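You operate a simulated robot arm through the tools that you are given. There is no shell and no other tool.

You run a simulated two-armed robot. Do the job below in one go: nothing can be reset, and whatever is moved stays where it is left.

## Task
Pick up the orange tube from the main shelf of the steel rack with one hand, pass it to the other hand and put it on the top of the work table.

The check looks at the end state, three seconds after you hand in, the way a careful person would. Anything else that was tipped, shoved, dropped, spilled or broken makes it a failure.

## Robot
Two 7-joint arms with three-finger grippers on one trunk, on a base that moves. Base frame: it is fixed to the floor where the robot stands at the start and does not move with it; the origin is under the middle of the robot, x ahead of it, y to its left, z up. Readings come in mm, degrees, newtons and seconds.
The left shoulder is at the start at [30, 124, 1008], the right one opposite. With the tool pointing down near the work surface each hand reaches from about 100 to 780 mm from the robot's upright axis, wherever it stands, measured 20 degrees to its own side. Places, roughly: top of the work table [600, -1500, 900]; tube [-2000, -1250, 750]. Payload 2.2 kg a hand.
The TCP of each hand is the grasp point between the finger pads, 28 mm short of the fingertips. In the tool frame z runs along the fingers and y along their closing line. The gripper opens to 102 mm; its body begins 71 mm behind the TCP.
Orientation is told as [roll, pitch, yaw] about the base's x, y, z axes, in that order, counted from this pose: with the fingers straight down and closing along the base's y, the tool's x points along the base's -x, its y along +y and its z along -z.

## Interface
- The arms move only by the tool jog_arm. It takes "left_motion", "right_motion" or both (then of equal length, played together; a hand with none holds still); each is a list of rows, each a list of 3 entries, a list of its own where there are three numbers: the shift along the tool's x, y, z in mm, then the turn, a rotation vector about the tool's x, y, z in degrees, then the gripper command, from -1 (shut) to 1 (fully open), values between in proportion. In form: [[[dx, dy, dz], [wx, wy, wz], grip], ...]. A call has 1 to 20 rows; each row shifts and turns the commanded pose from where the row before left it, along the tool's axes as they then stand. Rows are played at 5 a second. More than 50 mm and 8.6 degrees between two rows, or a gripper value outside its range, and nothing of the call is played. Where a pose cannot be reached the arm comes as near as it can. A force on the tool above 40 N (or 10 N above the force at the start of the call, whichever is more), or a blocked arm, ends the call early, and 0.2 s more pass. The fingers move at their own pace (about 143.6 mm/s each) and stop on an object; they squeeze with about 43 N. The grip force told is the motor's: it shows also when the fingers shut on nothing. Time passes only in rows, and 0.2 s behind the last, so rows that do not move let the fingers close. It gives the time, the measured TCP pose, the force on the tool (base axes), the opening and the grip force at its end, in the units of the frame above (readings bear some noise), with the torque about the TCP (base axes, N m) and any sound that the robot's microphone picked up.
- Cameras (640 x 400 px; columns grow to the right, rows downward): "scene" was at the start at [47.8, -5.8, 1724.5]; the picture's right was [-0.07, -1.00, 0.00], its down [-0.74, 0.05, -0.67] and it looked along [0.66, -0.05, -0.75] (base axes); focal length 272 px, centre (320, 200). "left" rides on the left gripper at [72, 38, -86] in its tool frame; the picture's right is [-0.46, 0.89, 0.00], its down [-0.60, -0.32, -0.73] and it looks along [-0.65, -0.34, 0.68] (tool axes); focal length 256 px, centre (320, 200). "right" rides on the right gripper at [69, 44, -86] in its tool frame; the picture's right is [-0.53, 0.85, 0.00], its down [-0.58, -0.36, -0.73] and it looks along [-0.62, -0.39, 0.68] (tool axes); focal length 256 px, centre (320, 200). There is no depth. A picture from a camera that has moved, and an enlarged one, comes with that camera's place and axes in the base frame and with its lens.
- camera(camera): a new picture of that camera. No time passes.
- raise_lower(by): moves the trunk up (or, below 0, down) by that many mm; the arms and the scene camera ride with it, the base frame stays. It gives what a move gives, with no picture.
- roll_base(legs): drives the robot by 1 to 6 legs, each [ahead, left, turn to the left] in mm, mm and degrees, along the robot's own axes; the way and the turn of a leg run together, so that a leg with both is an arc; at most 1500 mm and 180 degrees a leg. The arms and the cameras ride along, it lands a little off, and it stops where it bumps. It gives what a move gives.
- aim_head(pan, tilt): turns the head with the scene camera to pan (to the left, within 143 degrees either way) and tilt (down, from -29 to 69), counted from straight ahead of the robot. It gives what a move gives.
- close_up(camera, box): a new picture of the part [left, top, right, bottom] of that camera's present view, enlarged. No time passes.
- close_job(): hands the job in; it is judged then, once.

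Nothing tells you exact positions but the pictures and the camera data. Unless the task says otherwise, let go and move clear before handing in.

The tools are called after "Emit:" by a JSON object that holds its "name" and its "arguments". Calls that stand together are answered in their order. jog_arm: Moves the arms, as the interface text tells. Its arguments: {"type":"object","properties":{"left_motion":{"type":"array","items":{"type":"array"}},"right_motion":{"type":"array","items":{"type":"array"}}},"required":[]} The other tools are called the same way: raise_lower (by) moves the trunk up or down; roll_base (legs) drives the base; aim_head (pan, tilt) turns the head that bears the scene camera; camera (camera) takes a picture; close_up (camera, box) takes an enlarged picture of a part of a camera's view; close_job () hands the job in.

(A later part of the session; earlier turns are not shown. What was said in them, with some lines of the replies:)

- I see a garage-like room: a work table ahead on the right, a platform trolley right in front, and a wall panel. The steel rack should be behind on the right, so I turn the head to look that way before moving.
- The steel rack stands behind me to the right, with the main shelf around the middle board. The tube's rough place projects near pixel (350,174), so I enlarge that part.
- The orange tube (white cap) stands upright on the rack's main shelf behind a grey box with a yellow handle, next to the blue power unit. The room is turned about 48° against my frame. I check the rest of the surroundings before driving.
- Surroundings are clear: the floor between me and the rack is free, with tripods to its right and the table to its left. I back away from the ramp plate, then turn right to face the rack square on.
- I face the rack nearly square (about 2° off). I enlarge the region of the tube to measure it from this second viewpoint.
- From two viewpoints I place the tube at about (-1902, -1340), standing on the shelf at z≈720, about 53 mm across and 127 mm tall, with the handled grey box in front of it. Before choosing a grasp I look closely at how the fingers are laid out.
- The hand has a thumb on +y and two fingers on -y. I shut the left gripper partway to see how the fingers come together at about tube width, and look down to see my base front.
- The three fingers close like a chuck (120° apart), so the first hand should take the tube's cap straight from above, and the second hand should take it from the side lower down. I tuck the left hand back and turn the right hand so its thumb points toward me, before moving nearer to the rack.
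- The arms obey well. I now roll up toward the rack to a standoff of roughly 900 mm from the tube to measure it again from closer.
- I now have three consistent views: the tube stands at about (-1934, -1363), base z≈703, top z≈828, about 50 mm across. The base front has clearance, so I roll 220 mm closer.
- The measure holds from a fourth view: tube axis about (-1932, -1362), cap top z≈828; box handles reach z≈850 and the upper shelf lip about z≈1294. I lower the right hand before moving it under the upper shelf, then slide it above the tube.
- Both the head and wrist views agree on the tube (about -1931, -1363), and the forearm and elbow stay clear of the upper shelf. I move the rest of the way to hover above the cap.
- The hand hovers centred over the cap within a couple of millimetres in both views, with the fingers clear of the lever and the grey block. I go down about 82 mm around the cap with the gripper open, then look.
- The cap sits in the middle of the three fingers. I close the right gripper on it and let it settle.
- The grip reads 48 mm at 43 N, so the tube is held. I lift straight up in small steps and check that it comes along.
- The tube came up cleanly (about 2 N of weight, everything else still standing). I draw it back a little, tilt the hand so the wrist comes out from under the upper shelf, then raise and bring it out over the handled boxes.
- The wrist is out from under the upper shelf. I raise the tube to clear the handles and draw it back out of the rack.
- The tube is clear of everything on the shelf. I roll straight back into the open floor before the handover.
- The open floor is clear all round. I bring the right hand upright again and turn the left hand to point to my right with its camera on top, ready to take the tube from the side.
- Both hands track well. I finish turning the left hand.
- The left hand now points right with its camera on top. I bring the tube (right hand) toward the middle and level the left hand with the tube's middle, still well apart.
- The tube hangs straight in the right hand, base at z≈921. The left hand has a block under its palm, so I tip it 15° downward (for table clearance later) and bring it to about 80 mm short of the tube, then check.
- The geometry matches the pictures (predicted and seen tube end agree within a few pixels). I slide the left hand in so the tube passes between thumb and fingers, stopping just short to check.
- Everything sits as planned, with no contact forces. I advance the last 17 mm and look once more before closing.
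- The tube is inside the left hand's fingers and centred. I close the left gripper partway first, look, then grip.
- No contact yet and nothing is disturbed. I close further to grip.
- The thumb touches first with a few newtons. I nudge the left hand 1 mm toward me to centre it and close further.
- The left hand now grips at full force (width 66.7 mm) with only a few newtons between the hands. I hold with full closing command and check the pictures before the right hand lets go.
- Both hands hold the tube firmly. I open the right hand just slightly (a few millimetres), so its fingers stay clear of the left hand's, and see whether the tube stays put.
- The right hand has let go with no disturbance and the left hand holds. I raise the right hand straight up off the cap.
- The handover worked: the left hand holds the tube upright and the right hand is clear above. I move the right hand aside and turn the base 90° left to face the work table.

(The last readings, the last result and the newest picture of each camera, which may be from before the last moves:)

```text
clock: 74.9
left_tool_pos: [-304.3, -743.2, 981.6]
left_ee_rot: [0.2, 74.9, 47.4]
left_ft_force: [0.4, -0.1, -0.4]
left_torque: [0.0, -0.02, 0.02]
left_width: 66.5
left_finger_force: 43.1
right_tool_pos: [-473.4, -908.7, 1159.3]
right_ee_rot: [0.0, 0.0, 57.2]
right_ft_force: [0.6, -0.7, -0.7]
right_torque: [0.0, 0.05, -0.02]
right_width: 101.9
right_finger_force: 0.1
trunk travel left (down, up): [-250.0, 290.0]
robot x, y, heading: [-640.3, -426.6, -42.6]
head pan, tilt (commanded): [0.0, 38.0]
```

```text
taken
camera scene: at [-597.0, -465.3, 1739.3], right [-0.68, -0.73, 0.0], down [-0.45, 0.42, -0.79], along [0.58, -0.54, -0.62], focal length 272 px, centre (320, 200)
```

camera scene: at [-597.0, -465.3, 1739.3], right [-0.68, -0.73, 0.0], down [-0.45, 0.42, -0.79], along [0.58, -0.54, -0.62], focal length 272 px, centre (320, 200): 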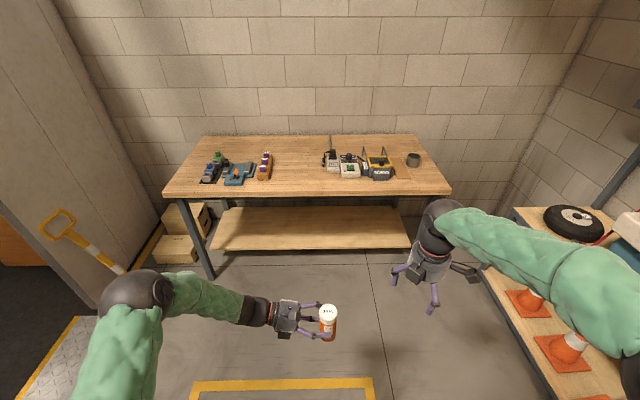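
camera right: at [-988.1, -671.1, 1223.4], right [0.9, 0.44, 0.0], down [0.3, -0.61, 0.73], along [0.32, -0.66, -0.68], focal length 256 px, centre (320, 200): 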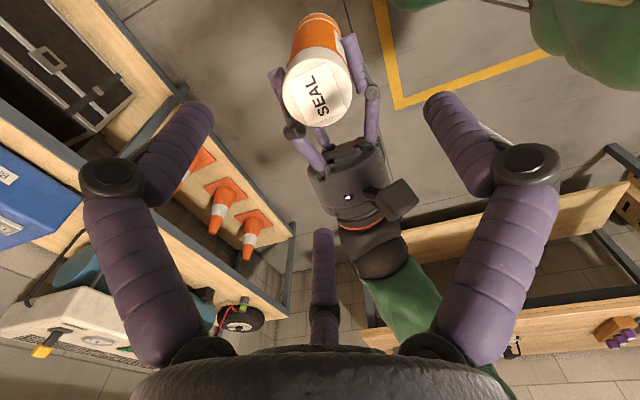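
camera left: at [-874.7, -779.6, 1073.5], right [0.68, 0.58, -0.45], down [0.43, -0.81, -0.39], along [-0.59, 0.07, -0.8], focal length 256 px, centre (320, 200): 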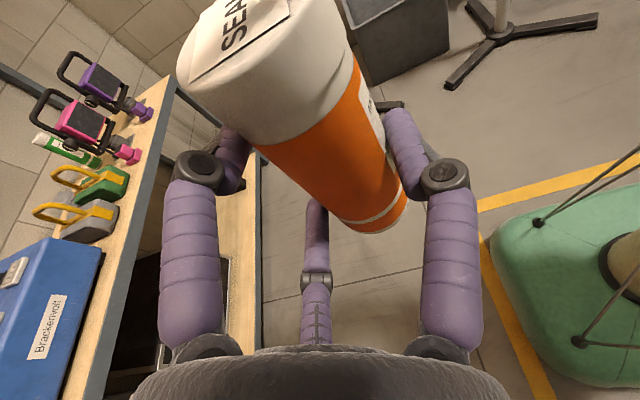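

The table holds a vise and gadgets with a free gap in the middle front. I extend the left hand forward first, so that it can then be turned to point straight at the table.

Emit:
{"name": "jog_arm", "arguments": {"left_motion": [[[0, -33, 0], [0, 0, 0], -1], [[0, -33, 0], [0, 0, 0], -1], [[0, -33, 0], [0, 0, 0], -1], [[0, -33, 0], [0, 0, 0], -1], [[0, -33, 0], [0, 0, 0], -1], [[0, -33, 0], [0, 0, 0], -1], [[-3.06, 0, -11.4], [7.9, 0, -2.12], -1], [[-3.03, -1.68, -11.28], [7.9, 0, -2.12], -1], [[-2.93, -3.33, -10.94], [7.9, 0, -2.12], -1], [[-2.78, -4.89, -10.37], [7.9, 0, -2.12], -1], [[-2.57, -6.37, -9.59], [7.9, 0, -2.12], -1]]}}

Emit:
{"name": "camera", "arguments": {"camera": "scene"}}

Emit:
{"name": "camera", "arguments": {"camera": "left"}}

```text
clock: 77.3
left_tool_pos: [-119.3, -834.0, 981.2]
left_ee_rot: [0.1, 74.9, 88.3]
left_ft_force: [0.0, -0.5, -1.1]
left_torque: [0.03, -0.04, 0.04]
left_width: 66.2
left_finger_force: 42.6
right_tool_pos: [-473.7, -908.2, 1158.9]
right_ee_rot: [-0.1, 0.0, 57.2]
right_ft_force: [0.1, 0.6, -0.4]
right_torque: [0.0, -0.03, -0.03]
right_width: 102.1
right_finger_force: 0.1
trunk travel left (down, up): [-250.0, 290.0]
robot x, y, heading: [-641.7, -426.6, -42.8]
head pan, tilt (commanded): [0.0, 38.0]
```

```text
taken
camera scene: at [-597.6, -464.8, 1739.4], right [-0.68, -0.73, 0.0], down [-0.45, 0.42, -0.79], along [0.58, -0.54, -0.62], focal length 272 px, centre (320, 200)
```

scene: 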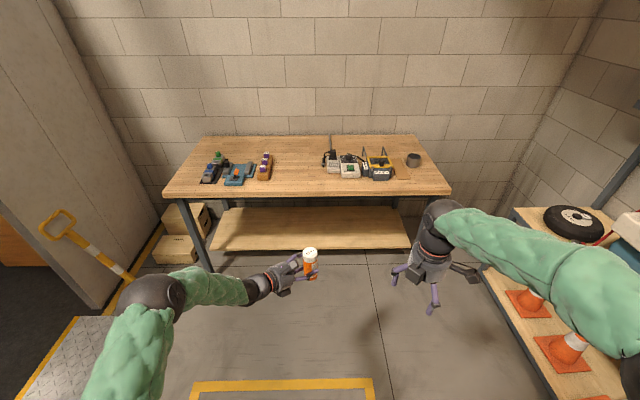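

```text
taken
camera left: at [-154.8, -769.8, 1073.2], right [-0.88, 0.15, -0.45], down [0.34, 0.85, -0.39], along [0.32, -0.5, -0.8], focal length 256 px, centre (320, 200)
```

left: 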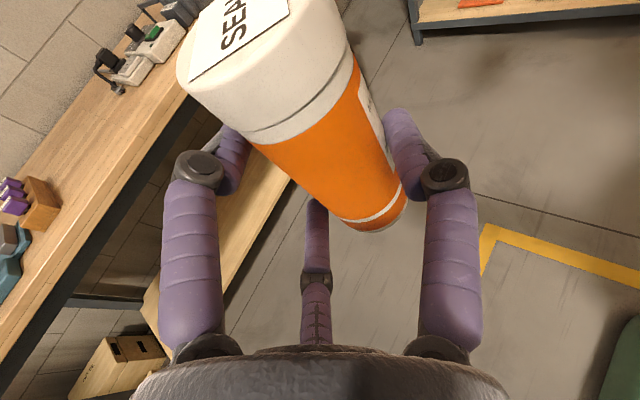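

The left hand turns smoothly with the tube upright and steady. I finish the turn so it points straight at the table.

Emit:
{"name": "jog_arm", "arguments": {"left_motion": [[[-2.31, -7.73, -8.62], [7.9, 0, -2.12], -1], [[-2.0, -8.92, -7.46], [7.9, 0, -2.12], -1], [[-1.65, -9.93, -6.16], [7.9, 0, -2.12], -1], [[-1.27, -10.73, -4.75], [7.9, 0, -2.12], -1], [[-0.86, -11.32, -3.22], [7.9, 0, -2.12], -1], [[-0.44, -11.68, -1.63], [7.9, 0, -2.12], -1], [[0, 0, 0], [0, 0, 0], -1]]}}

Emit:
{"name": "camera", "arguments": {"camera": "scene"}}

Emit:
{"name": "camera", "arguments": {"camera": "left"}}

Emit:
{"name": "close_up", "arguments": {"camera": "scene", "box": [160, 120, 460, 300]}}

```text
clock: 78.9
left_tool_pos: [-83.8, -799.3, 979.6]
left_ee_rot: [-0.2, 74.9, 121.8]
left_ft_force: [0.4, -0.3, -3.1]
left_torque: [0.08, 0.07, -0.01]
left_width: 66.5
left_finger_force: 42.4
left hand out of reach, approached as far as the arm can: row 5, 6
right_tool_pos: [-473.6, -908.4, 1158.1]
right_ee_rot: [0.1, 0.0, 57.2]
right_ft_force: [0.3, 0.3, -0.7]
right_torque: [-0.01, -0.02, 0.01]
right_width: 102.1
right_finger_force: 0.1
trunk travel left (down, up): [-250.0, 290.0]
robot x, y, heading: [-635.2, -426.0, -42.8]
head pan, tilt (commanded): [0.0, 38.0]
```

```text
taken
camera scene: at [-597.1, -465.2, 1739.4], right [-0.68, -0.73, 0.0], down [-0.45, 0.42, -0.79], along [0.58, -0.54, -0.62], focal length 272 px, centre (320, 200)
```

scene: 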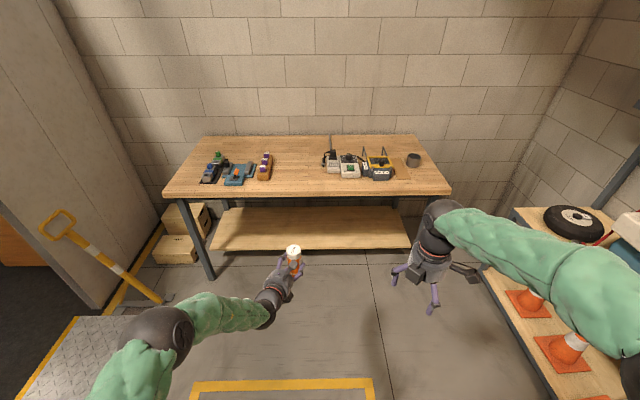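

```text
taken
camera left: at [-149.4, -765.2, 1072.1], right [-0.81, -0.37, -0.45], down [-0.19, 0.9, -0.39], along [0.55, -0.23, -0.8], focal length 256 px, centre (320, 200)
```

left: 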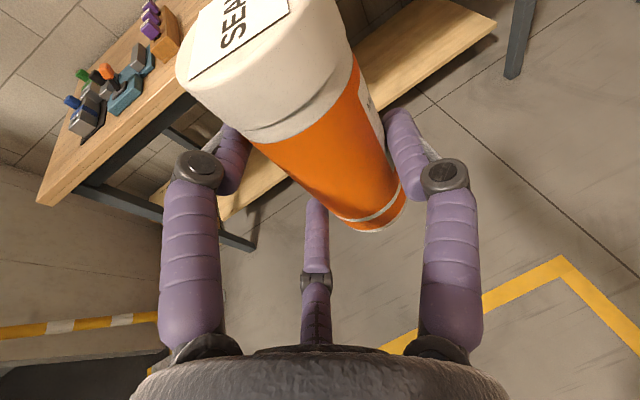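

```text
2.13 times, centred on (310, 210) of scene
camera zoom: at [-597.1, -465.2, 1739.4], right [-0.68, -0.73, 0.0], down [-0.45, 0.42, -0.79], along [0.58, -0.54, -0.62], focal length 580 px, centre (341, 179)
```

zoom: 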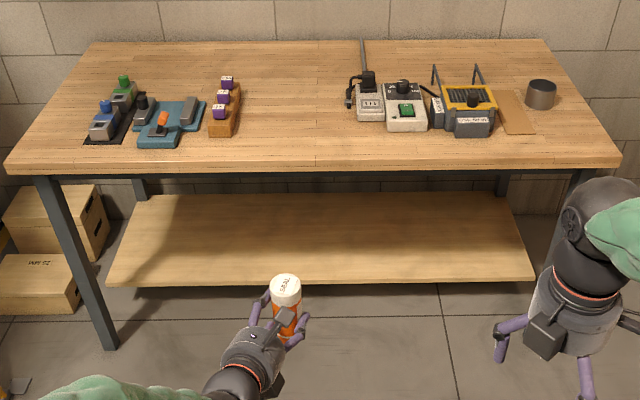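

The arm reached its turn limit pointing about 15° right of straight ahead, which is fine; the tube is still upright. I raise the trunk a little for safety and roll part of the way toward the table to measure it better.

Emit:
{"name": "raise_lower", "arguments": {"by": 60}}

Emit:
{"name": "roll_base", "arguments": {"legs": [[420, 30, 1.0]]}}

Emit:
{"name": "aim_head", "arguments": {"pan": 5, "tilt": 45}}

Emit:
{"name": "camera", "arguments": {"camera": "scene"}}

Emit:
{"name": "close_up", "arguments": {"camera": "scene", "box": [200, 100, 440, 250]}}

Emit:
{"name": "camera", "arguments": {"camera": "left"}}

```text
clock: 79.9
left_tool_pos: [-82.7, -798.4, 1040.7]
left_ee_rot: [-0.1, 74.9, 122.0]
left_ft_force: [-0.4, -0.4, -2.9]
left_torque: [0.06, 0.02, 0.01]
left_width: 66.8
left_finger_force: 42.6
right_tool_pos: [-472.0, -908.3, 1219.2]
right_ee_rot: [0.0, 0.1, 57.3]
right_ft_force: [0.1, 0.5, -0.1]
right_torque: [0.01, -0.03, 0.03]
right_width: 101.9
right_finger_force: 0.1
trunk travel left (down, up): [-310.0, 230.0]
robot x, y, heading: [-641.3, -428.5, -43.0]
head pan, tilt (commanded): [0.0, 38.0]
```

```text
clock: 82.5
left_tool_pos: [257.8, -1062.2, 1039.6]
left_ee_rot: [-0.1, 74.9, 122.6]
left_ft_force: [0.2, -0.7, -1.8]
left_torque: [0.05, 0.0, 0.01]
left_width: 66.5
left_finger_force: 43.1
right_tool_pos: [-131.4, -1175.6, 1218.9]
right_ee_rot: [0.1, 0.0, 57.8]
right_ft_force: [-0.7, 0.1, 0.4]
right_torque: [0.0, 0.03, 0.0]
right_width: 101.8
right_finger_force: 0.2
trunk travel left (down, up): [-310.0, 230.0]
robot x, y, heading: [-294.6, -690.8, -42.3]
head pan, tilt (commanded): [0.0, 38.0]
```

```text
clock: 83.2
left_tool_pos: [256.9, -1060.4, 1040.0]
left_ee_rot: [-0.1, 74.9, 122.5]
left_ft_force: [0.4, 0.6, -2.5]
left_torque: [0.04, 0.0, 0.02]
left_width: 66.6
left_finger_force: 42.8
right_tool_pos: [-132.0, -1173.7, 1220.0]
right_ee_rot: [0.1, 0.0, 57.8]
right_ft_force: [0.1, -0.2, 0.1]
right_torque: [0.01, 0.01, -0.03]
right_width: 101.8
right_finger_force: 0.2
trunk travel left (down, up): [-310.0, 230.0]
robot x, y, heading: [-304.9, -692.8, -42.1]
head pan, tilt (commanded): [5.0, 45.0]
```

```text
taken
camera scene: at [-259.7, -723.5, 1789.2], right [-0.6, -0.8, 0.0], down [-0.56, 0.43, -0.71], along [0.56, -0.43, -0.71], focal length 272 px, centre (320, 200)
```

scene: 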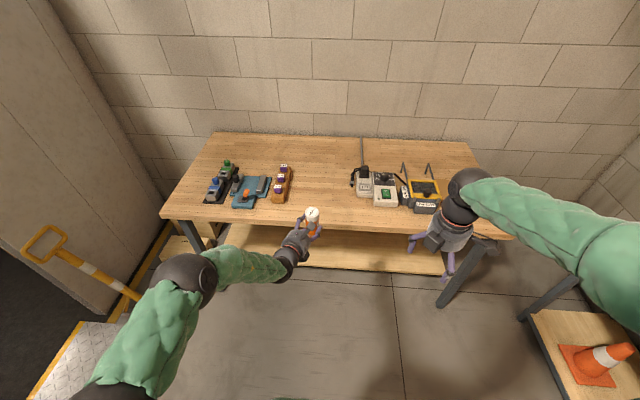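

```text
2.67 times, centred on (320, 175) of scene
camera zoom: at [-259.7, -723.5, 1789.2], right [-0.6, -0.8, 0.0], down [-0.56, 0.43, -0.71], along [0.56, -0.43, -0.71], focal length 724 px, centre (320, 267)
```

zoom: 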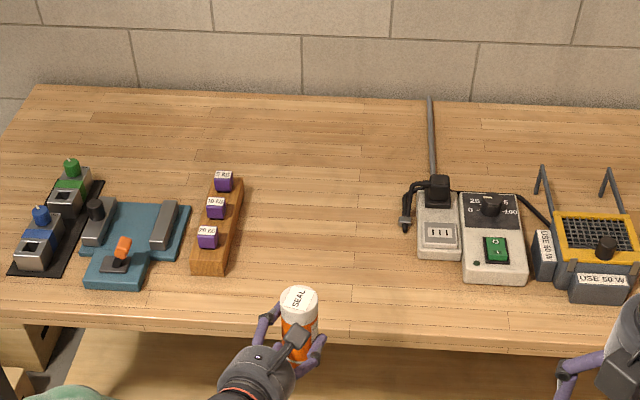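

```text
taken
camera left: at [190.4, -1027.5, 1132.0], right [-0.81, -0.38, -0.45], down [-0.2, 0.9, -0.39], along [0.55, -0.23, -0.8], focal length 256 px, centre (320, 200)
```

left: 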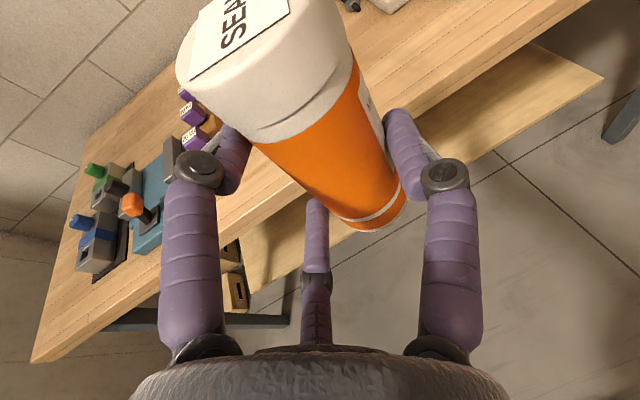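

The tube lines up with the free gap between the wooden stand and the charger; the table top seems to lie near z≈855. I roll the remaining 310 mm forward with the tube well above the table.

Emit:
{"name": "roll_base", "arguments": {"legs": [[311, 0, 0.4]]}}

Emit:
{"name": "aim_head", "arguments": {"pan": 8, "tilt": 55}}

Emit:
{"name": "camera", "arguments": {"camera": "scene"}}

Emit:
{"name": "close_up", "arguments": {"camera": "scene", "box": [200, 100, 440, 250]}}

Emit:
{"name": "camera", "arguments": {"camera": "left"}}

```text
clock: 85.3
left_tool_pos: [488.5, -1265.6, 1039.2]
left_ee_rot: [-0.1, 74.9, 123.0]
left_ft_force: [0.0, -0.7, -2.0]
left_torque: [0.05, 0.0, -0.02]
left_width: 66.2
left_finger_force: 43.1
right_tool_pos: [102.4, -1381.6, 1219.5]
right_ee_rot: [0.1, -0.1, 58.1]
right_ft_force: [-0.1, -0.5, -0.3]
right_torque: [0.04, 0.02, -0.01]
right_width: 102.0
right_finger_force: 0.1
trunk travel left (down, up): [-310.0, 230.0]
robot x, y, heading: [-72.1, -901.7, -41.8]
head pan, tilt (commanded): [5.0, 45.0]
```

```text
clock: 86.0
left_tool_pos: [488.4, -1264.7, 1040.3]
left_ee_rot: [-0.1, 74.8, 123.0]
left_ft_force: [-0.1, 0.3, -2.3]
left_torque: [0.03, 0.03, 0.02]
left_width: 66.5
left_finger_force: 43.3
right_tool_pos: [101.0, -1379.5, 1219.9]
right_ee_rot: [0.0, 0.0, 58.2]
right_ft_force: [-0.3, -0.2, 0.8]
right_torque: [0.0, 0.0, 0.0]
right_width: 101.8
right_finger_force: 0.0
trunk travel left (down, up): [-310.0, 230.0]
robot x, y, heading: [-72.5, -901.4, -42.0]
head pan, tilt (commanded): [8.0, 55.0]
```

```text
taken
camera scene: at [-34.5, -921.8, 1775.7], right [-0.56, -0.83, 0.0], down [-0.68, 0.46, -0.57], along [0.48, -0.32, -0.82], focal length 272 px, centre (320, 200)
```

scene: 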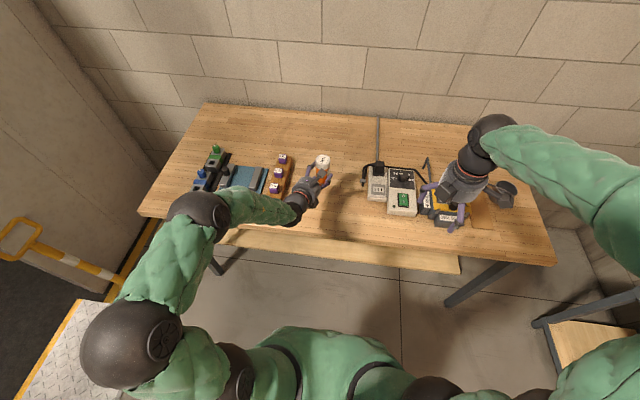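

```text
2.67 times, centred on (320, 175) of scene
camera zoom: at [-34.5, -921.8, 1775.7], right [-0.56, -0.83, 0.0], down [-0.68, 0.46, -0.57], along [0.48, -0.32, -0.82], focal length 724 px, centre (320, 267)
```

zoom: 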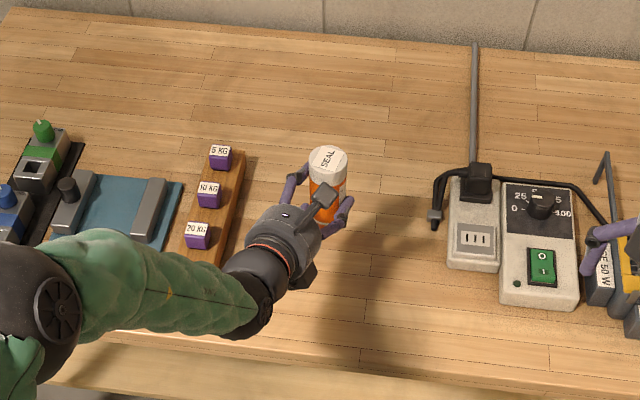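

```text
taken
camera left: at [422.5, -1231.7, 1132.0], right [-0.81, -0.38, -0.45], down [-0.2, 0.9, -0.39], along [0.55, -0.23, -0.8], focal length 256 px, centre (320, 200)
```

left: 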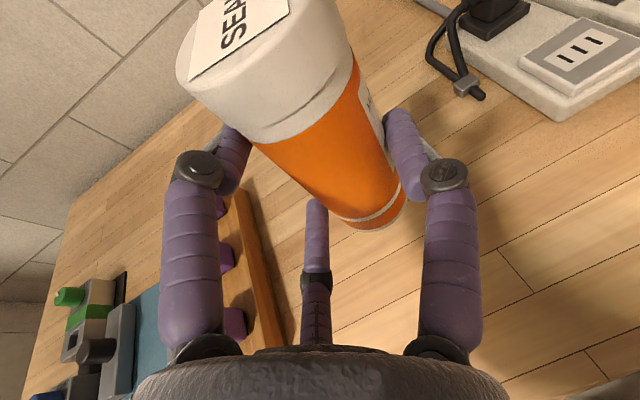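

Three wide-baseline checks put the table top at z≈850, and the tube hangs 140 mm in from the edge, mid-gap. I lower the trunk 100 mm, which brings the tube straight down to roughly 25–30 mm above the table.

Emit:
{"name": "raise_lower", "arguments": {"by": -100}}

Emit:
{"name": "camera", "arguments": {"camera": "left"}}

Emit:
{"name": "close_up", "arguments": {"camera": "scene", "box": [260, 120, 400, 220]}}

Emit:
{"name": "camera", "arguments": {"camera": "right"}}

```text
clock: 87.4
left_tool_pos: [487.0, -1264.5, 940.1]
left_ee_rot: [-0.1, 74.9, 122.9]
left_ft_force: [1.0, 0.4, -1.1]
left_torque: [0.06, -0.02, 0.0]
left_width: 66.5
left_finger_force: 42.5
right_tool_pos: [101.6, -1380.9, 1119.0]
right_ee_rot: [0.0, -0.1, 58.1]
right_ft_force: [0.8, 0.2, -0.2]
right_torque: [-0.02, 0.03, 0.0]
right_width: 101.9
right_finger_force: 0.0
trunk travel left (down, up): [-210.0, 330.0]
robot x, y, heading: [-73.0, -905.9, -41.6]
head pan, tilt (commanded): [8.0, 55.0]
```

```text
taken
camera left: at [422.8, -1231.8, 1032.4], right [-0.81, -0.38, -0.45], down [-0.2, 0.9, -0.39], along [0.55, -0.23, -0.8], focal length 256 px, centre (320, 200)
```

left: 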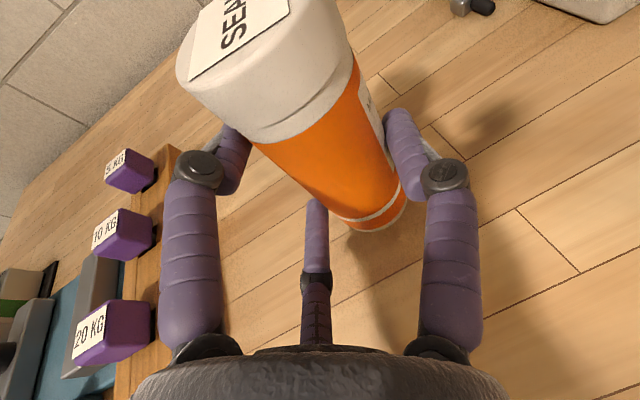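

```text
4.00 times, centred on (330, 170) of scene
camera zoom: at [-34.4, -921.9, 1675.9], right [-0.56, -0.83, 0.0], down [-0.68, 0.46, -0.57], along [0.48, -0.32, -0.82], focal length 1087 px, centre (280, 320)
```

zoom: 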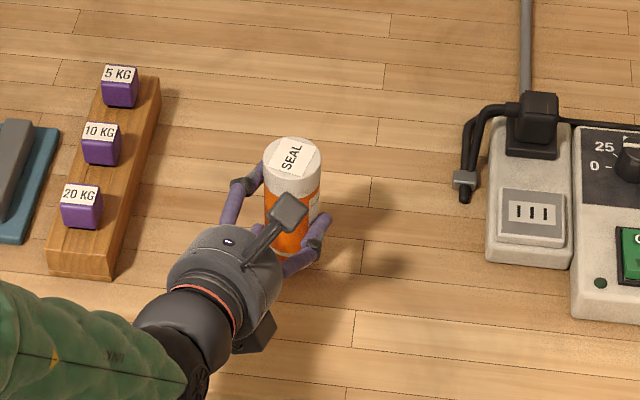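

```text
taken
camera right: at [28.4, -1415.3, 1205.5], right [-0.44, 0.9, 0.0], down [0.61, 0.3, 0.73], along [0.66, 0.32, -0.68], focal length 256 px, centre (320, 200)
```

right: 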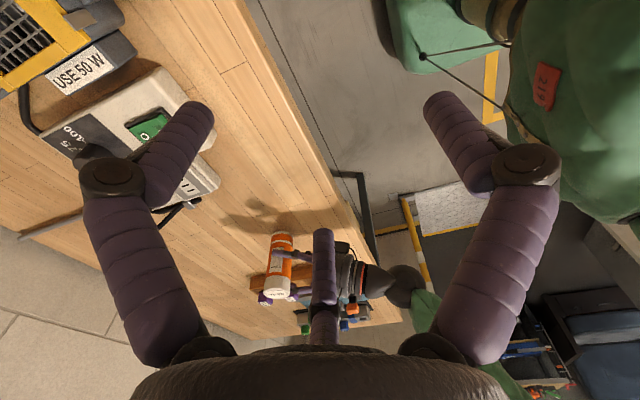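

The side view from the right hand's camera shows the tube and its shadow on the table. I enlarge it to judge the remaining height.

Emit:
{"name": "close_up", "arguments": {"camera": "right", "box": [210, 200, 370, 300]}}

Emit:
{"name": "close_up", "arguments": {"camera": "left", "box": [280, 150, 480, 320]}}

```text
4.00 times, centred on (290, 250) of right
camera zoom: at [28.4, -1415.3, 1205.5], right [-0.44, 0.9, 0.0], down [0.61, 0.3, 0.73], along [0.66, 0.32, -0.68], focal length 1024 px, centre (440, 0)
```

zoom: 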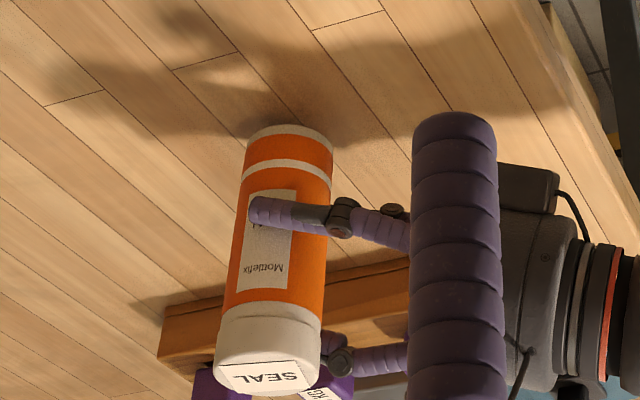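

```text
2.35 times, centred on (380, 235) of left
camera zoom: at [422.8, -1231.8, 1032.4], right [-0.81, -0.38, -0.45], down [-0.2, 0.9, -0.39], along [0.55, -0.23, -0.8], focal length 602 px, centre (179, 118)
```

zoom: 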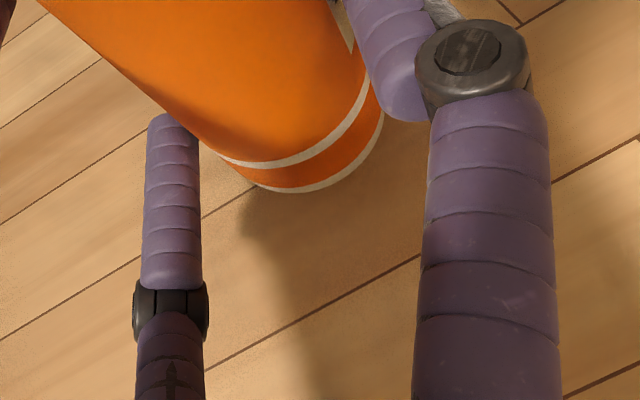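

The tube hangs truly upright, about 29 mm above the table by my reckoning, and its surroundings are clear. I lower the trunk 18 mm more, then go on in small steps while watching the force.

Emit:
{"name": "raise_lower", "arguments": {"by": -18}}

Emit:
{"name": "close_up", "arguments": {"camera": "right", "box": [210, 200, 370, 300]}}

Emit:
{"name": "close_up", "arguments": {"camera": "left", "box": [280, 150, 480, 320]}}

```text
clock: 88.0
left_tool_pos: [489.1, -1265.4, 923.2]
left_ee_rot: [-0.4, 75.1, 122.7]
left_ft_force: [1.1, -2.1, 3.4]
left_torque: [-0.11, 0.02, 0.02]
left_width: 66.7
left_finger_force: 43.3
right_tool_pos: [100.7, -1380.9, 1100.8]
right_ee_rot: [-0.1, 0.0, 58.1]
right_ft_force: [0.3, -0.5, 0.4]
right_torque: [-0.02, 0.01, 0.01]
right_width: 102.1
right_finger_force: 0.0
trunk travel left (down, up): [-192.0, 348.0]
robot x, y, heading: [-72.6, -899.9, -41.7]
head pan, tilt (commanded): [8.0, 55.0]
```

```text
4.00 times, centred on (290, 250) of right
camera zoom: at [28.3, -1415.2, 1187.3], right [-0.44, 0.9, 0.0], down [0.61, 0.3, 0.73], along [0.66, 0.32, -0.68], focal length 1024 px, centre (440, 0)
```

zoom: 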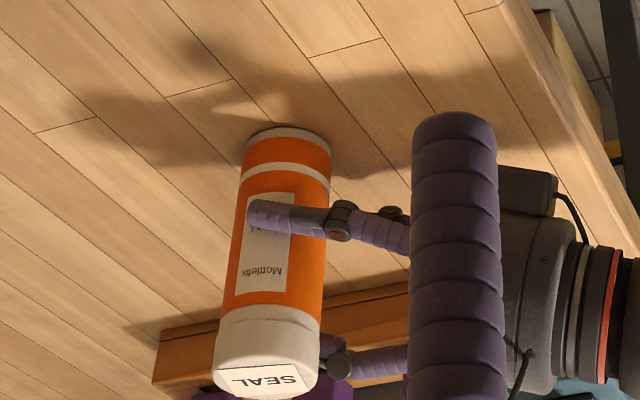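

```text
2.35 times, centred on (380, 235) of left
camera zoom: at [423.2, -1232.0, 1015.4], right [-0.81, -0.38, -0.45], down [-0.2, 0.9, -0.4], along [0.55, -0.23, -0.8], focal length 602 px, centre (179, 118)
```

zoom: 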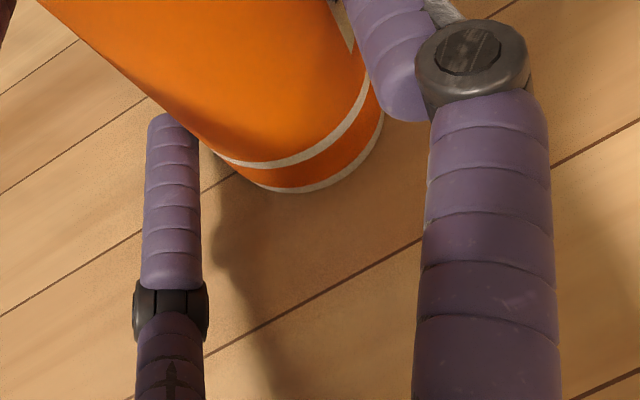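

The force reading jumped by about 5 N and the hand stayed about 1 mm high, so the tube seems to have just touched the table (z≈862). I lower 1 mm more to confirm.

Emit:
{"name": "raise_lower", "arguments": {"by": -1}}

Emit:
{"name": "camera", "arguments": {"camera": "right"}}

Emit:
{"name": "close_up", "arguments": {"camera": "right", "box": [255, 215, 335, 265]}}

Emit:
{"name": "close_up", "arguments": {"camera": "scene", "box": [290, 130, 370, 190]}}

```text
clock: 88.5
left_tool_pos: [488.2, -1264.9, 923.4]
left_ee_rot: [-0.5, 75.3, 122.5]
left_ft_force: [0.6, -2.9, 11.7]
left_torque: [-0.14, 0.14, 0.03]
left_width: 66.3
left_finger_force: 43.0
right_tool_pos: [102.0, -1380.9, 1099.8]
right_ee_rot: [-0.1, 0.0, 58.1]
right_ft_force: [-0.4, -0.2, 0.8]
right_torque: [0.0, 0.02, 0.01]
right_width: 101.8
right_finger_force: 0.1
trunk travel left (down, up): [-191.0, 349.0]
robot x, y, heading: [-69.0, -899.4, -41.8]
head pan, tilt (commanded): [8.0, 55.0]
```

```text
taken
camera right: at [27.7, -1415.0, 1186.6], right [-0.44, 0.9, 0.0], down [0.61, 0.3, 0.73], along [0.66, 0.32, -0.68], focal length 256 px, centre (320, 200)
```

right: 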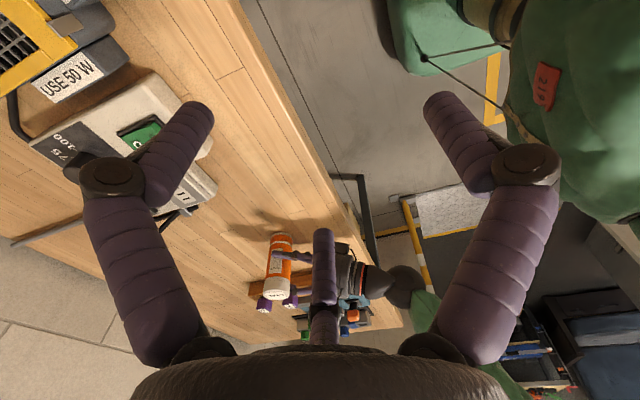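

```text
8.00 times, centred on (295, 240) of right
camera zoom: at [27.7, -1415.0, 1186.6], right [-0.44, 0.9, 0.0], down [0.61, 0.3, 0.73], along [0.66, 0.32, -0.68], focal length 2048 px, centre (520, -120)
```

zoom: 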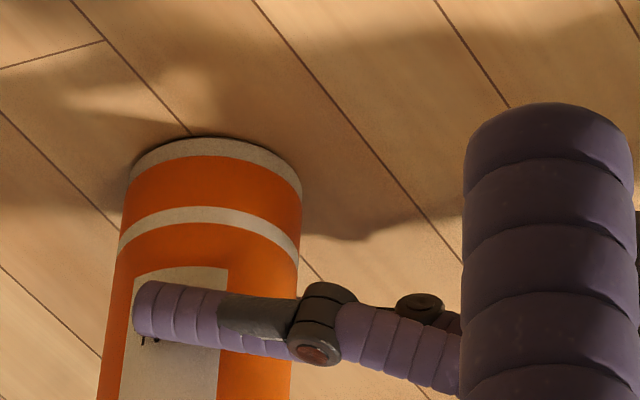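

```text
6.67 times, centred on (330, 160) of scene
camera zoom: at [-35.2, -921.5, 1656.8], right [-0.56, -0.83, 0.0], down [-0.68, 0.46, -0.57], along [0.48, -0.32, -0.82], focal length 1811 px, centre (253, 467)
```

zoom: 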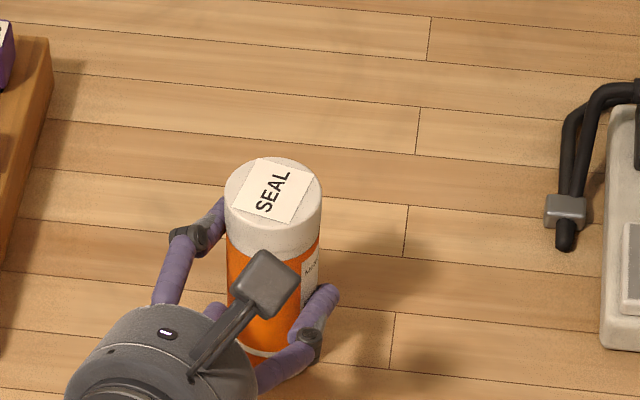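

Contact is confirmed: force up to about 12 N with the base flat on the boards. I relieve it by raising 1 mm, then open the left hand just enough to free the tube without the lower finger touching the table.

Emit:
{"name": "raise_lower", "arguments": {"by": 1}}

Emit:
{"name": "jog_arm", "arguments": {"left_motion": [[[0, 0, 0], [0, 0, 0], 0.4], [[0, 0, 0], [0, 0, 0], 0.5], [[0, 0, 0], [0, 0, 0], 0.55], [[0, 0, 0], [0, 0, 0], 0.55]]}}

Emit:
{"name": "close_up", "arguments": {"camera": "right", "box": [210, 200, 370, 300]}}

Emit:
{"name": "close_up", "arguments": {"camera": "left", "box": [160, 80, 480, 320]}}

Emit:
{"name": "close_up", "arguments": {"camera": "scene", "box": [290, 130, 370, 190]}}

```text
clock: 89.0
left_tool_pos: [488.2, -1265.8, 923.7]
left_ee_rot: [-0.3, 75.1, 122.7]
left_ft_force: [2.9, -3.3, 12.1]
left_torque: [-0.25, 0.02, 0.1]
left_width: 66.5
left_finger_force: 42.9
right_tool_pos: [101.4, -1380.2, 1101.3]
right_ee_rot: [0.0, 0.0, 58.2]
right_ft_force: [-0.8, 0.2, 0.1]
right_torque: [-0.01, 0.03, -0.01]
right_width: 102.2
right_finger_force: 0.0
trunk travel left (down, up): [-192.0, 348.0]
robot x, y, heading: [-71.2, -901.7, -41.9]
head pan, tilt (commanded): [8.0, 55.0]
```

```text
clock: 90.0
left_tool_pos: [489.4, -1265.7, 922.5]
left_ee_rot: [-0.2, 74.8, 122.9]
left_ft_force: [-0.3, -0.3, 0.7]
left_torque: [-0.01, 0.01, -0.03]
left_width: 79.2
left_finger_force: 0.1
right_tool_pos: [101.9, -1382.2, 1102.1]
right_ee_rot: [0.0, 0.0, 58.1]
right_ft_force: [-0.4, -0.8, -0.2]
right_torque: [-0.03, -0.02, 0.03]
right_width: 102.2
right_finger_force: 0.1
trunk travel left (down, up): [-192.0, 348.0]
robot x, y, heading: [-68.9, -901.6, -42.0]
head pan, tilt (commanded): [8.0, 55.0]
```

```text
4.00 times, centred on (290, 250) of right
camera zoom: at [28.3, -1415.2, 1187.2], right [-0.44, 0.9, 0.0], down [0.61, 0.3, 0.73], along [0.66, 0.32, -0.68], focal length 1024 px, centre (440, 0)
```

zoom: 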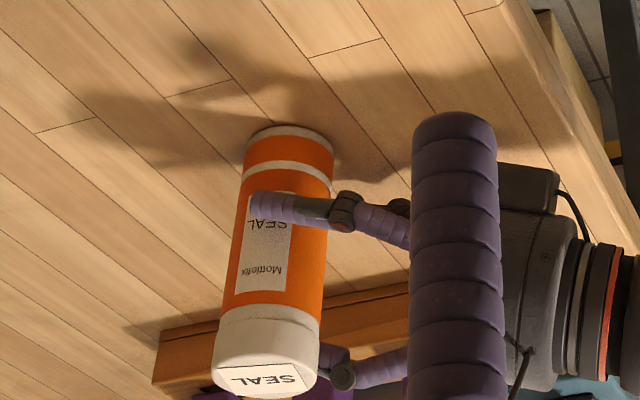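

```text
1.67 times, centred on (320, 200) of left
camera zoom: at [422.6, -1231.8, 1013.9], right [-0.81, -0.38, -0.45], down [-0.2, 0.9, -0.39], along [0.55, -0.23, -0.8], focal length 427 px, centre (320, 200)
```

zoom: 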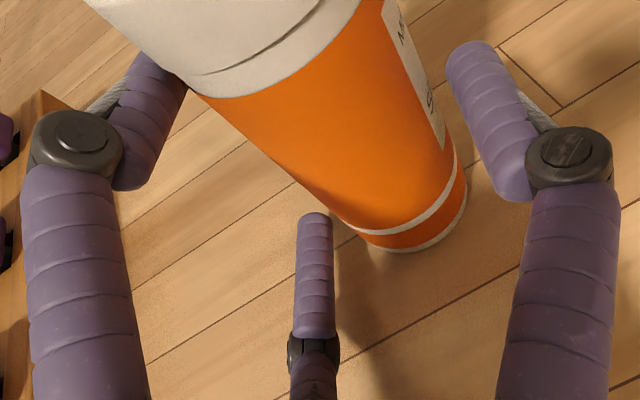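

```text
6.67 times, centred on (330, 160) of scene
camera zoom: at [-34.4, -921.9, 1657.7], right [-0.56, -0.83, 0.0], down [-0.68, 0.46, -0.57], along [0.48, -0.32, -0.82], focal length 1811 px, centre (253, 467)
```

zoom: 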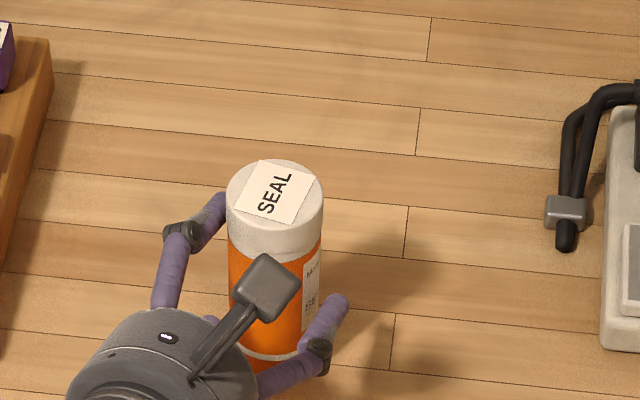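

The tube stands free on the table and the forces are zero. I shift the hand slightly to centre the gaps and back off 10 mm along the fingers, checking the measured direction.

Emit:
{"name": "jog_arm", "arguments": {"left_motion": [[[0, -2.5, 0], [0, 0, 0], 0.55], [[0, 0, -5], [0, 0, 0], 0.55], [[0, 0, -5], [0, 0, 0], 0.55], [[0, 0, 0], [0, 0, 0], 0.55]]}}

Emit:
{"name": "close_up", "arguments": {"camera": "left", "box": [160, 80, 480, 320]}}

Emit:
{"name": "close_up", "arguments": {"camera": "right", "box": [210, 200, 370, 300]}}

```text
clock: 91.0
left_tool_pos: [486.9, -1254.5, 924.5]
left_ee_rot: [-0.2, 74.8, 122.7]
left_ft_force: [0.4, -0.5, -0.1]
left_torque: [0.02, -0.03, 0.03]
left_width: 79.2
left_finger_force: 0.1
right_tool_pos: [103.0, -1379.8, 1101.2]
right_ee_rot: [0.0, 0.0, 58.0]
right_ft_force: [0.2, -0.4, 0.0]
right_torque: [0.0, -0.01, 0.0]
right_width: 102.2
right_finger_force: 0.1
trunk travel left (down, up): [-192.0, 348.0]
robot x, y, heading: [-73.4, -899.0, -41.9]
head pan, tilt (commanded): [8.0, 55.0]
```

```text
1.67 times, centred on (320, 200) of left
camera zoom: at [419.7, -1222.0, 1016.0], right [-0.81, -0.38, -0.45], down [-0.2, 0.9, -0.39], along [0.55, -0.23, -0.8], focal length 427 px, centre (320, 200)
```

zoom: 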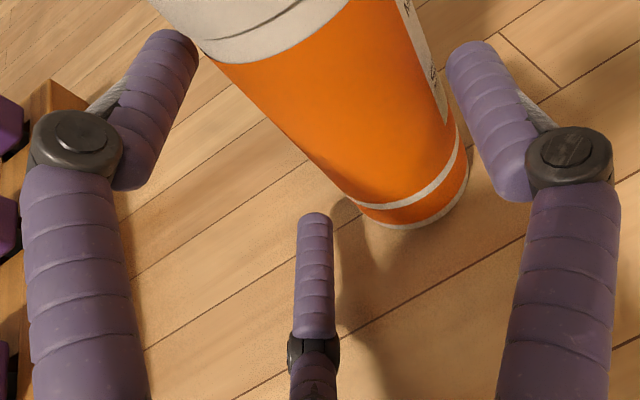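

```text
4.00 times, centred on (290, 250) of right
camera zoom: at [28.3, -1415.3, 1187.2], right [-0.44, 0.9, 0.0], down [0.61, 0.3, 0.73], along [0.66, 0.32, -0.68], focal length 1024 px, centre (440, 0)
```

zoom: 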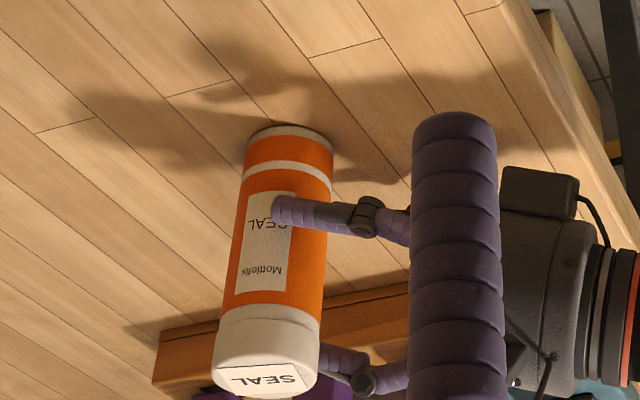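

The hand moved exactly along its finger direction and the tube did not stir. I back out the rest of the way.

Emit:
{"name": "jog_arm", "arguments": {"left_motion": [[[0, 0, -12], [0, 0, 0], 0.55], [[0, 0, -12], [0, 0, 0], 0.55], [[0, 0, -12], [0, 0, 0], 0.55], [[0, 0, -12], [0, 0, 0], 0.55], [[0, 0, -12], [0, 0, 0], 0.55], [[0, 0, -12], [0, 0, 0], 0.55]]}}

Emit:
{"name": "close_up", "arguments": {"camera": "left", "box": [160, 0, 480, 240]}}

Emit:
{"name": "close_up", "arguments": {"camera": "right", "box": [210, 200, 370, 300]}}

Emit:
{"name": "close_up", "arguments": {"camera": "scene", "box": [260, 120, 400, 220]}}

```text
clock: 92.4
left_tool_pos: [447.0, -1195.9, 944.8]
left_ee_rot: [-0.1, 74.9, 122.8]
left_ft_force: [-0.1, 0.2, -0.4]
left_torque: [0.0, 0.01, 0.0]
left_width: 79.1
left_finger_force: 0.1
right_tool_pos: [101.1, -1381.0, 1101.3]
right_ee_rot: [0.1, 0.0, 58.1]
right_ft_force: [0.9, 0.0, 0.3]
right_torque: [0.02, 0.0, -0.02]
right_width: 101.9
right_finger_force: 0.1
trunk travel left (down, up): [-192.0, 348.0]
robot x, y, heading: [-72.0, -900.5, -41.9]
head pan, tilt (commanded): [8.0, 55.0]
```

```text
1.67 times, centred on (320, 120) of left
camera zoom: at [381.4, -1163.7, 1035.8], right [-0.81, -0.38, -0.45], down [-0.2, 0.9, -0.39], along [0.55, -0.23, -0.8], focal length 427 px, centre (320, 333)
```

zoom: 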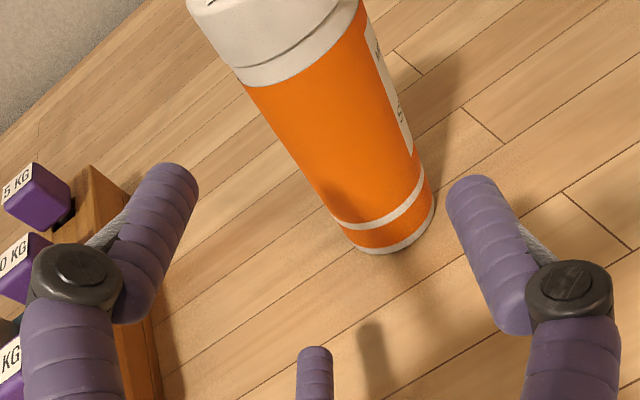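

```text
4.00 times, centred on (290, 250) of right
camera zoom: at [28.1, -1415.1, 1187.3], right [-0.44, 0.9, 0.0], down [0.61, 0.3, 0.73], along [0.66, 0.32, -0.68], focal length 1024 px, centre (440, 0)
```

zoom: 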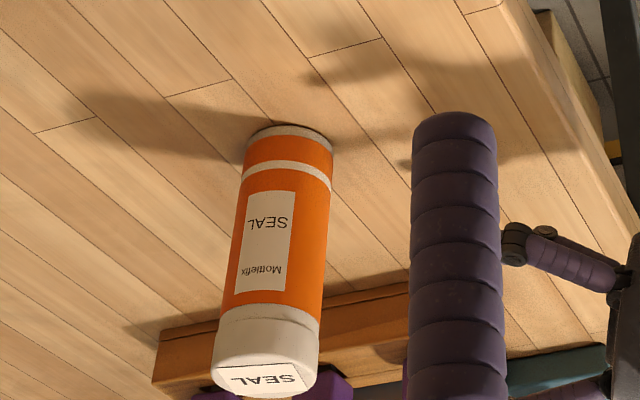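

```text
4.00 times, centred on (330, 170) of scene
camera zoom: at [-34.6, -921.6, 1657.7], right [-0.56, -0.83, 0.0], down [-0.68, 0.46, -0.57], along [0.48, -0.32, -0.82], focal length 1087 px, centre (280, 320)
```

zoom: 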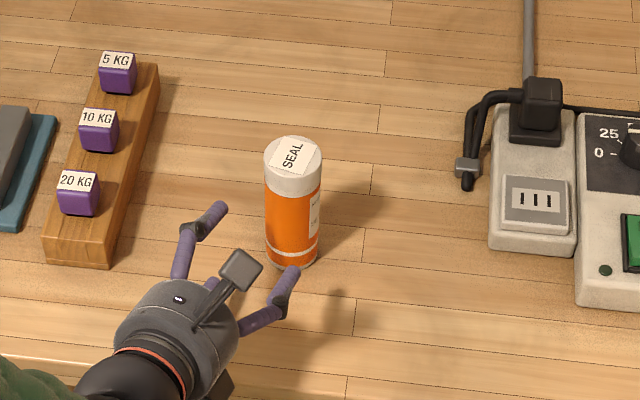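

The tube stands upright on the table, untouched while the hand withdrew. I raise the trunk a little and roll back to be well clear, then check the whole scene.

Emit:
{"name": "raise_lower", "arguments": {"by": 60}}

Emit:
{"name": "roll_base", "arguments": {"legs": [[-350, 0, 0]]}}

Emit:
{"name": "aim_head", "arguments": {"pan": 5, "tilt": 42}}

Emit:
{"name": "camera", "arguments": {"camera": "scene"}}

Emit:
{"name": "close_up", "arguments": {"camera": "scene", "box": [180, 90, 480, 270]}}

Emit:
{"name": "aim_head", "arguments": {"pan": -75, "tilt": 32}}

Emit:
{"name": "camera", "arguments": {"camera": "scene"}}

```text
clock: 93.4
left_tool_pos: [447.7, -1198.5, 1003.0]
left_ee_rot: [-0.1, 74.9, 122.9]
left_ft_force: [0.1, 0.1, 0.1]
left_torque: [-0.01, -0.01, 0.07]
left_width: 79.1
left_finger_force: 0.0
right_tool_pos: [101.6, -1380.3, 1160.8]
right_ee_rot: [0.0, 0.1, 58.2]
right_ft_force: [-0.8, 0.1, 0.2]
right_torque: [0.0, 0.04, 0.0]
right_width: 102.0
right_finger_force: 0.0
trunk travel left (down, up): [-252.0, 288.0]
robot x, y, heading: [-68.2, -899.8, -41.9]
head pan, tilt (commanded): [8.0, 55.0]
```

```text
clock: 95.7
left_tool_pos: [184.4, -958.9, 1004.6]
left_ee_rot: [-0.2, 75.0, 123.1]
left_ft_force: [-0.6, 0.4, 0.9]
left_torque: [0.02, -0.01, 0.03]
left_width: 79.0
left_finger_force: 0.0
right_tool_pos: [-160.6, -1144.2, 1161.4]
right_ee_rot: [0.1, 0.0, 58.4]
right_ft_force: [0.2, 0.2, 0.5]
right_torque: [-0.02, -0.04, 0.02]
right_width: 102.1
right_finger_force: 0.0
trunk travel left (down, up): [-252.0, 288.0]
robot x, y, heading: [-333.0, -664.6, -41.9]
head pan, tilt (commanded): [8.0, 55.0]
```

```text
clock: 96.5
left_tool_pos: [186.0, -960.6, 1003.9]
left_ee_rot: [-0.1, 74.9, 123.1]
left_ft_force: [0.2, 1.0, 0.5]
left_torque: [0.01, -0.01, 0.0]
left_width: 79.3
left_finger_force: 0.1
right_tool_pos: [-159.2, -1145.0, 1160.9]
right_ee_rot: [0.0, 0.0, 58.3]
right_ft_force: [-0.3, -0.4, -0.4]
right_torque: [0.0, 0.0, -0.02]
right_width: 102.0
right_finger_force: 0.2
trunk travel left (down, up): [-252.0, 288.0]
robot x, y, heading: [-334.1, -669.6, -41.6]
head pan, tilt (commanded): [5.0, 42.0]
```

```text
taken
camera scene: at [-290.6, -697.0, 1735.4], right [-0.6, -0.8, 0.0], down [-0.54, 0.4, -0.74], along [0.6, -0.44, -0.67], focal length 272 px, centre (320, 200)
```

scene: 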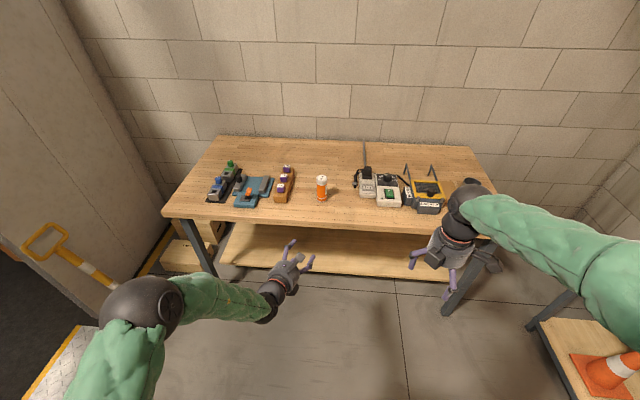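

```text
2.13 times, centred on (330, 180) of scene
camera zoom: at [-290.6, -697.0, 1735.4], right [-0.6, -0.8, 0.0], down [-0.54, 0.4, -0.74], along [0.6, -0.44, -0.67], focal length 580 px, centre (299, 243)
```

zoom: 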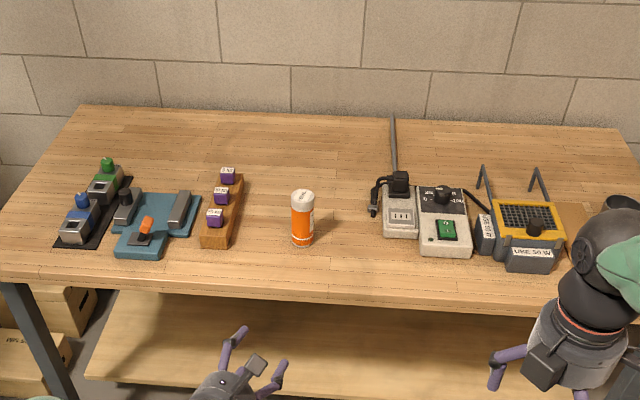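

```text
clock: 98.0
left_tool_pos: [184.9, -959.8, 1003.4]
left_ee_rot: [-0.1, 74.9, 123.2]
left_ft_force: [0.1, 0.4, -0.1]
left_torque: [-0.01, -0.02, 0.03]
left_width: 79.5
left_finger_force: 0.0
right_tool_pos: [-160.4, -1144.9, 1161.5]
right_ee_rot: [0.0, 0.1, 58.4]
right_ft_force: [0.8, -0.4, -0.8]
right_torque: [-0.02, -0.02, -0.02]
right_width: 101.9
right_finger_force: 0.1
trunk travel left (down, up): [-252.0, 288.0]
robot x, y, heading: [-329.8, -668.8, -41.8]
head pan, tilt (commanded): [-75.0, 32.0]
```

```text
taken
camera scene: at [-397.9, -727.3, 1750.6], right [-0.89, 0.45, 0.0], down [0.24, 0.47, -0.85], along [-0.38, -0.76, -0.53], focal length 272 px, centre (320, 200)
```

scene: 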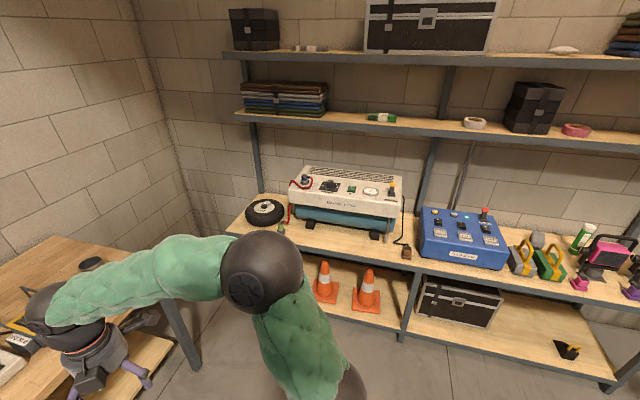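

The orange tube stands upright in the free gap on the work table. Every other item on the table and the rack looks just as before, and both hands are empty and clear, so I hand the job in.

Emit:
{"name": "close_job", "arguments": {}}

```text
The job is handed in.
```

The orange tube now stands upright on the work table, about 140 mm in from the front edge, between the wooden weight stand and the charger. I have handed the job in.

- **Pick-up:** the right hand took the tube by its cap, straight down from above, and lifted it out over the handled boxes on the rack.
- **Handover:** the left hand gripped it from the side on open floor before the right hand let go.
- **Placing:** I lowered it until the force reading rose to about 12 N, showing it was on the table. Then I opened the left hand just enough to free it and backed straight out.

In the last pictures the tube was standing and both hands were empty and clear. Everything I could see on the table and the rack looked unchanged. The robot's own arms hid one of the cones under the rack and partly hid the mug on the table, but neither hand went near them.
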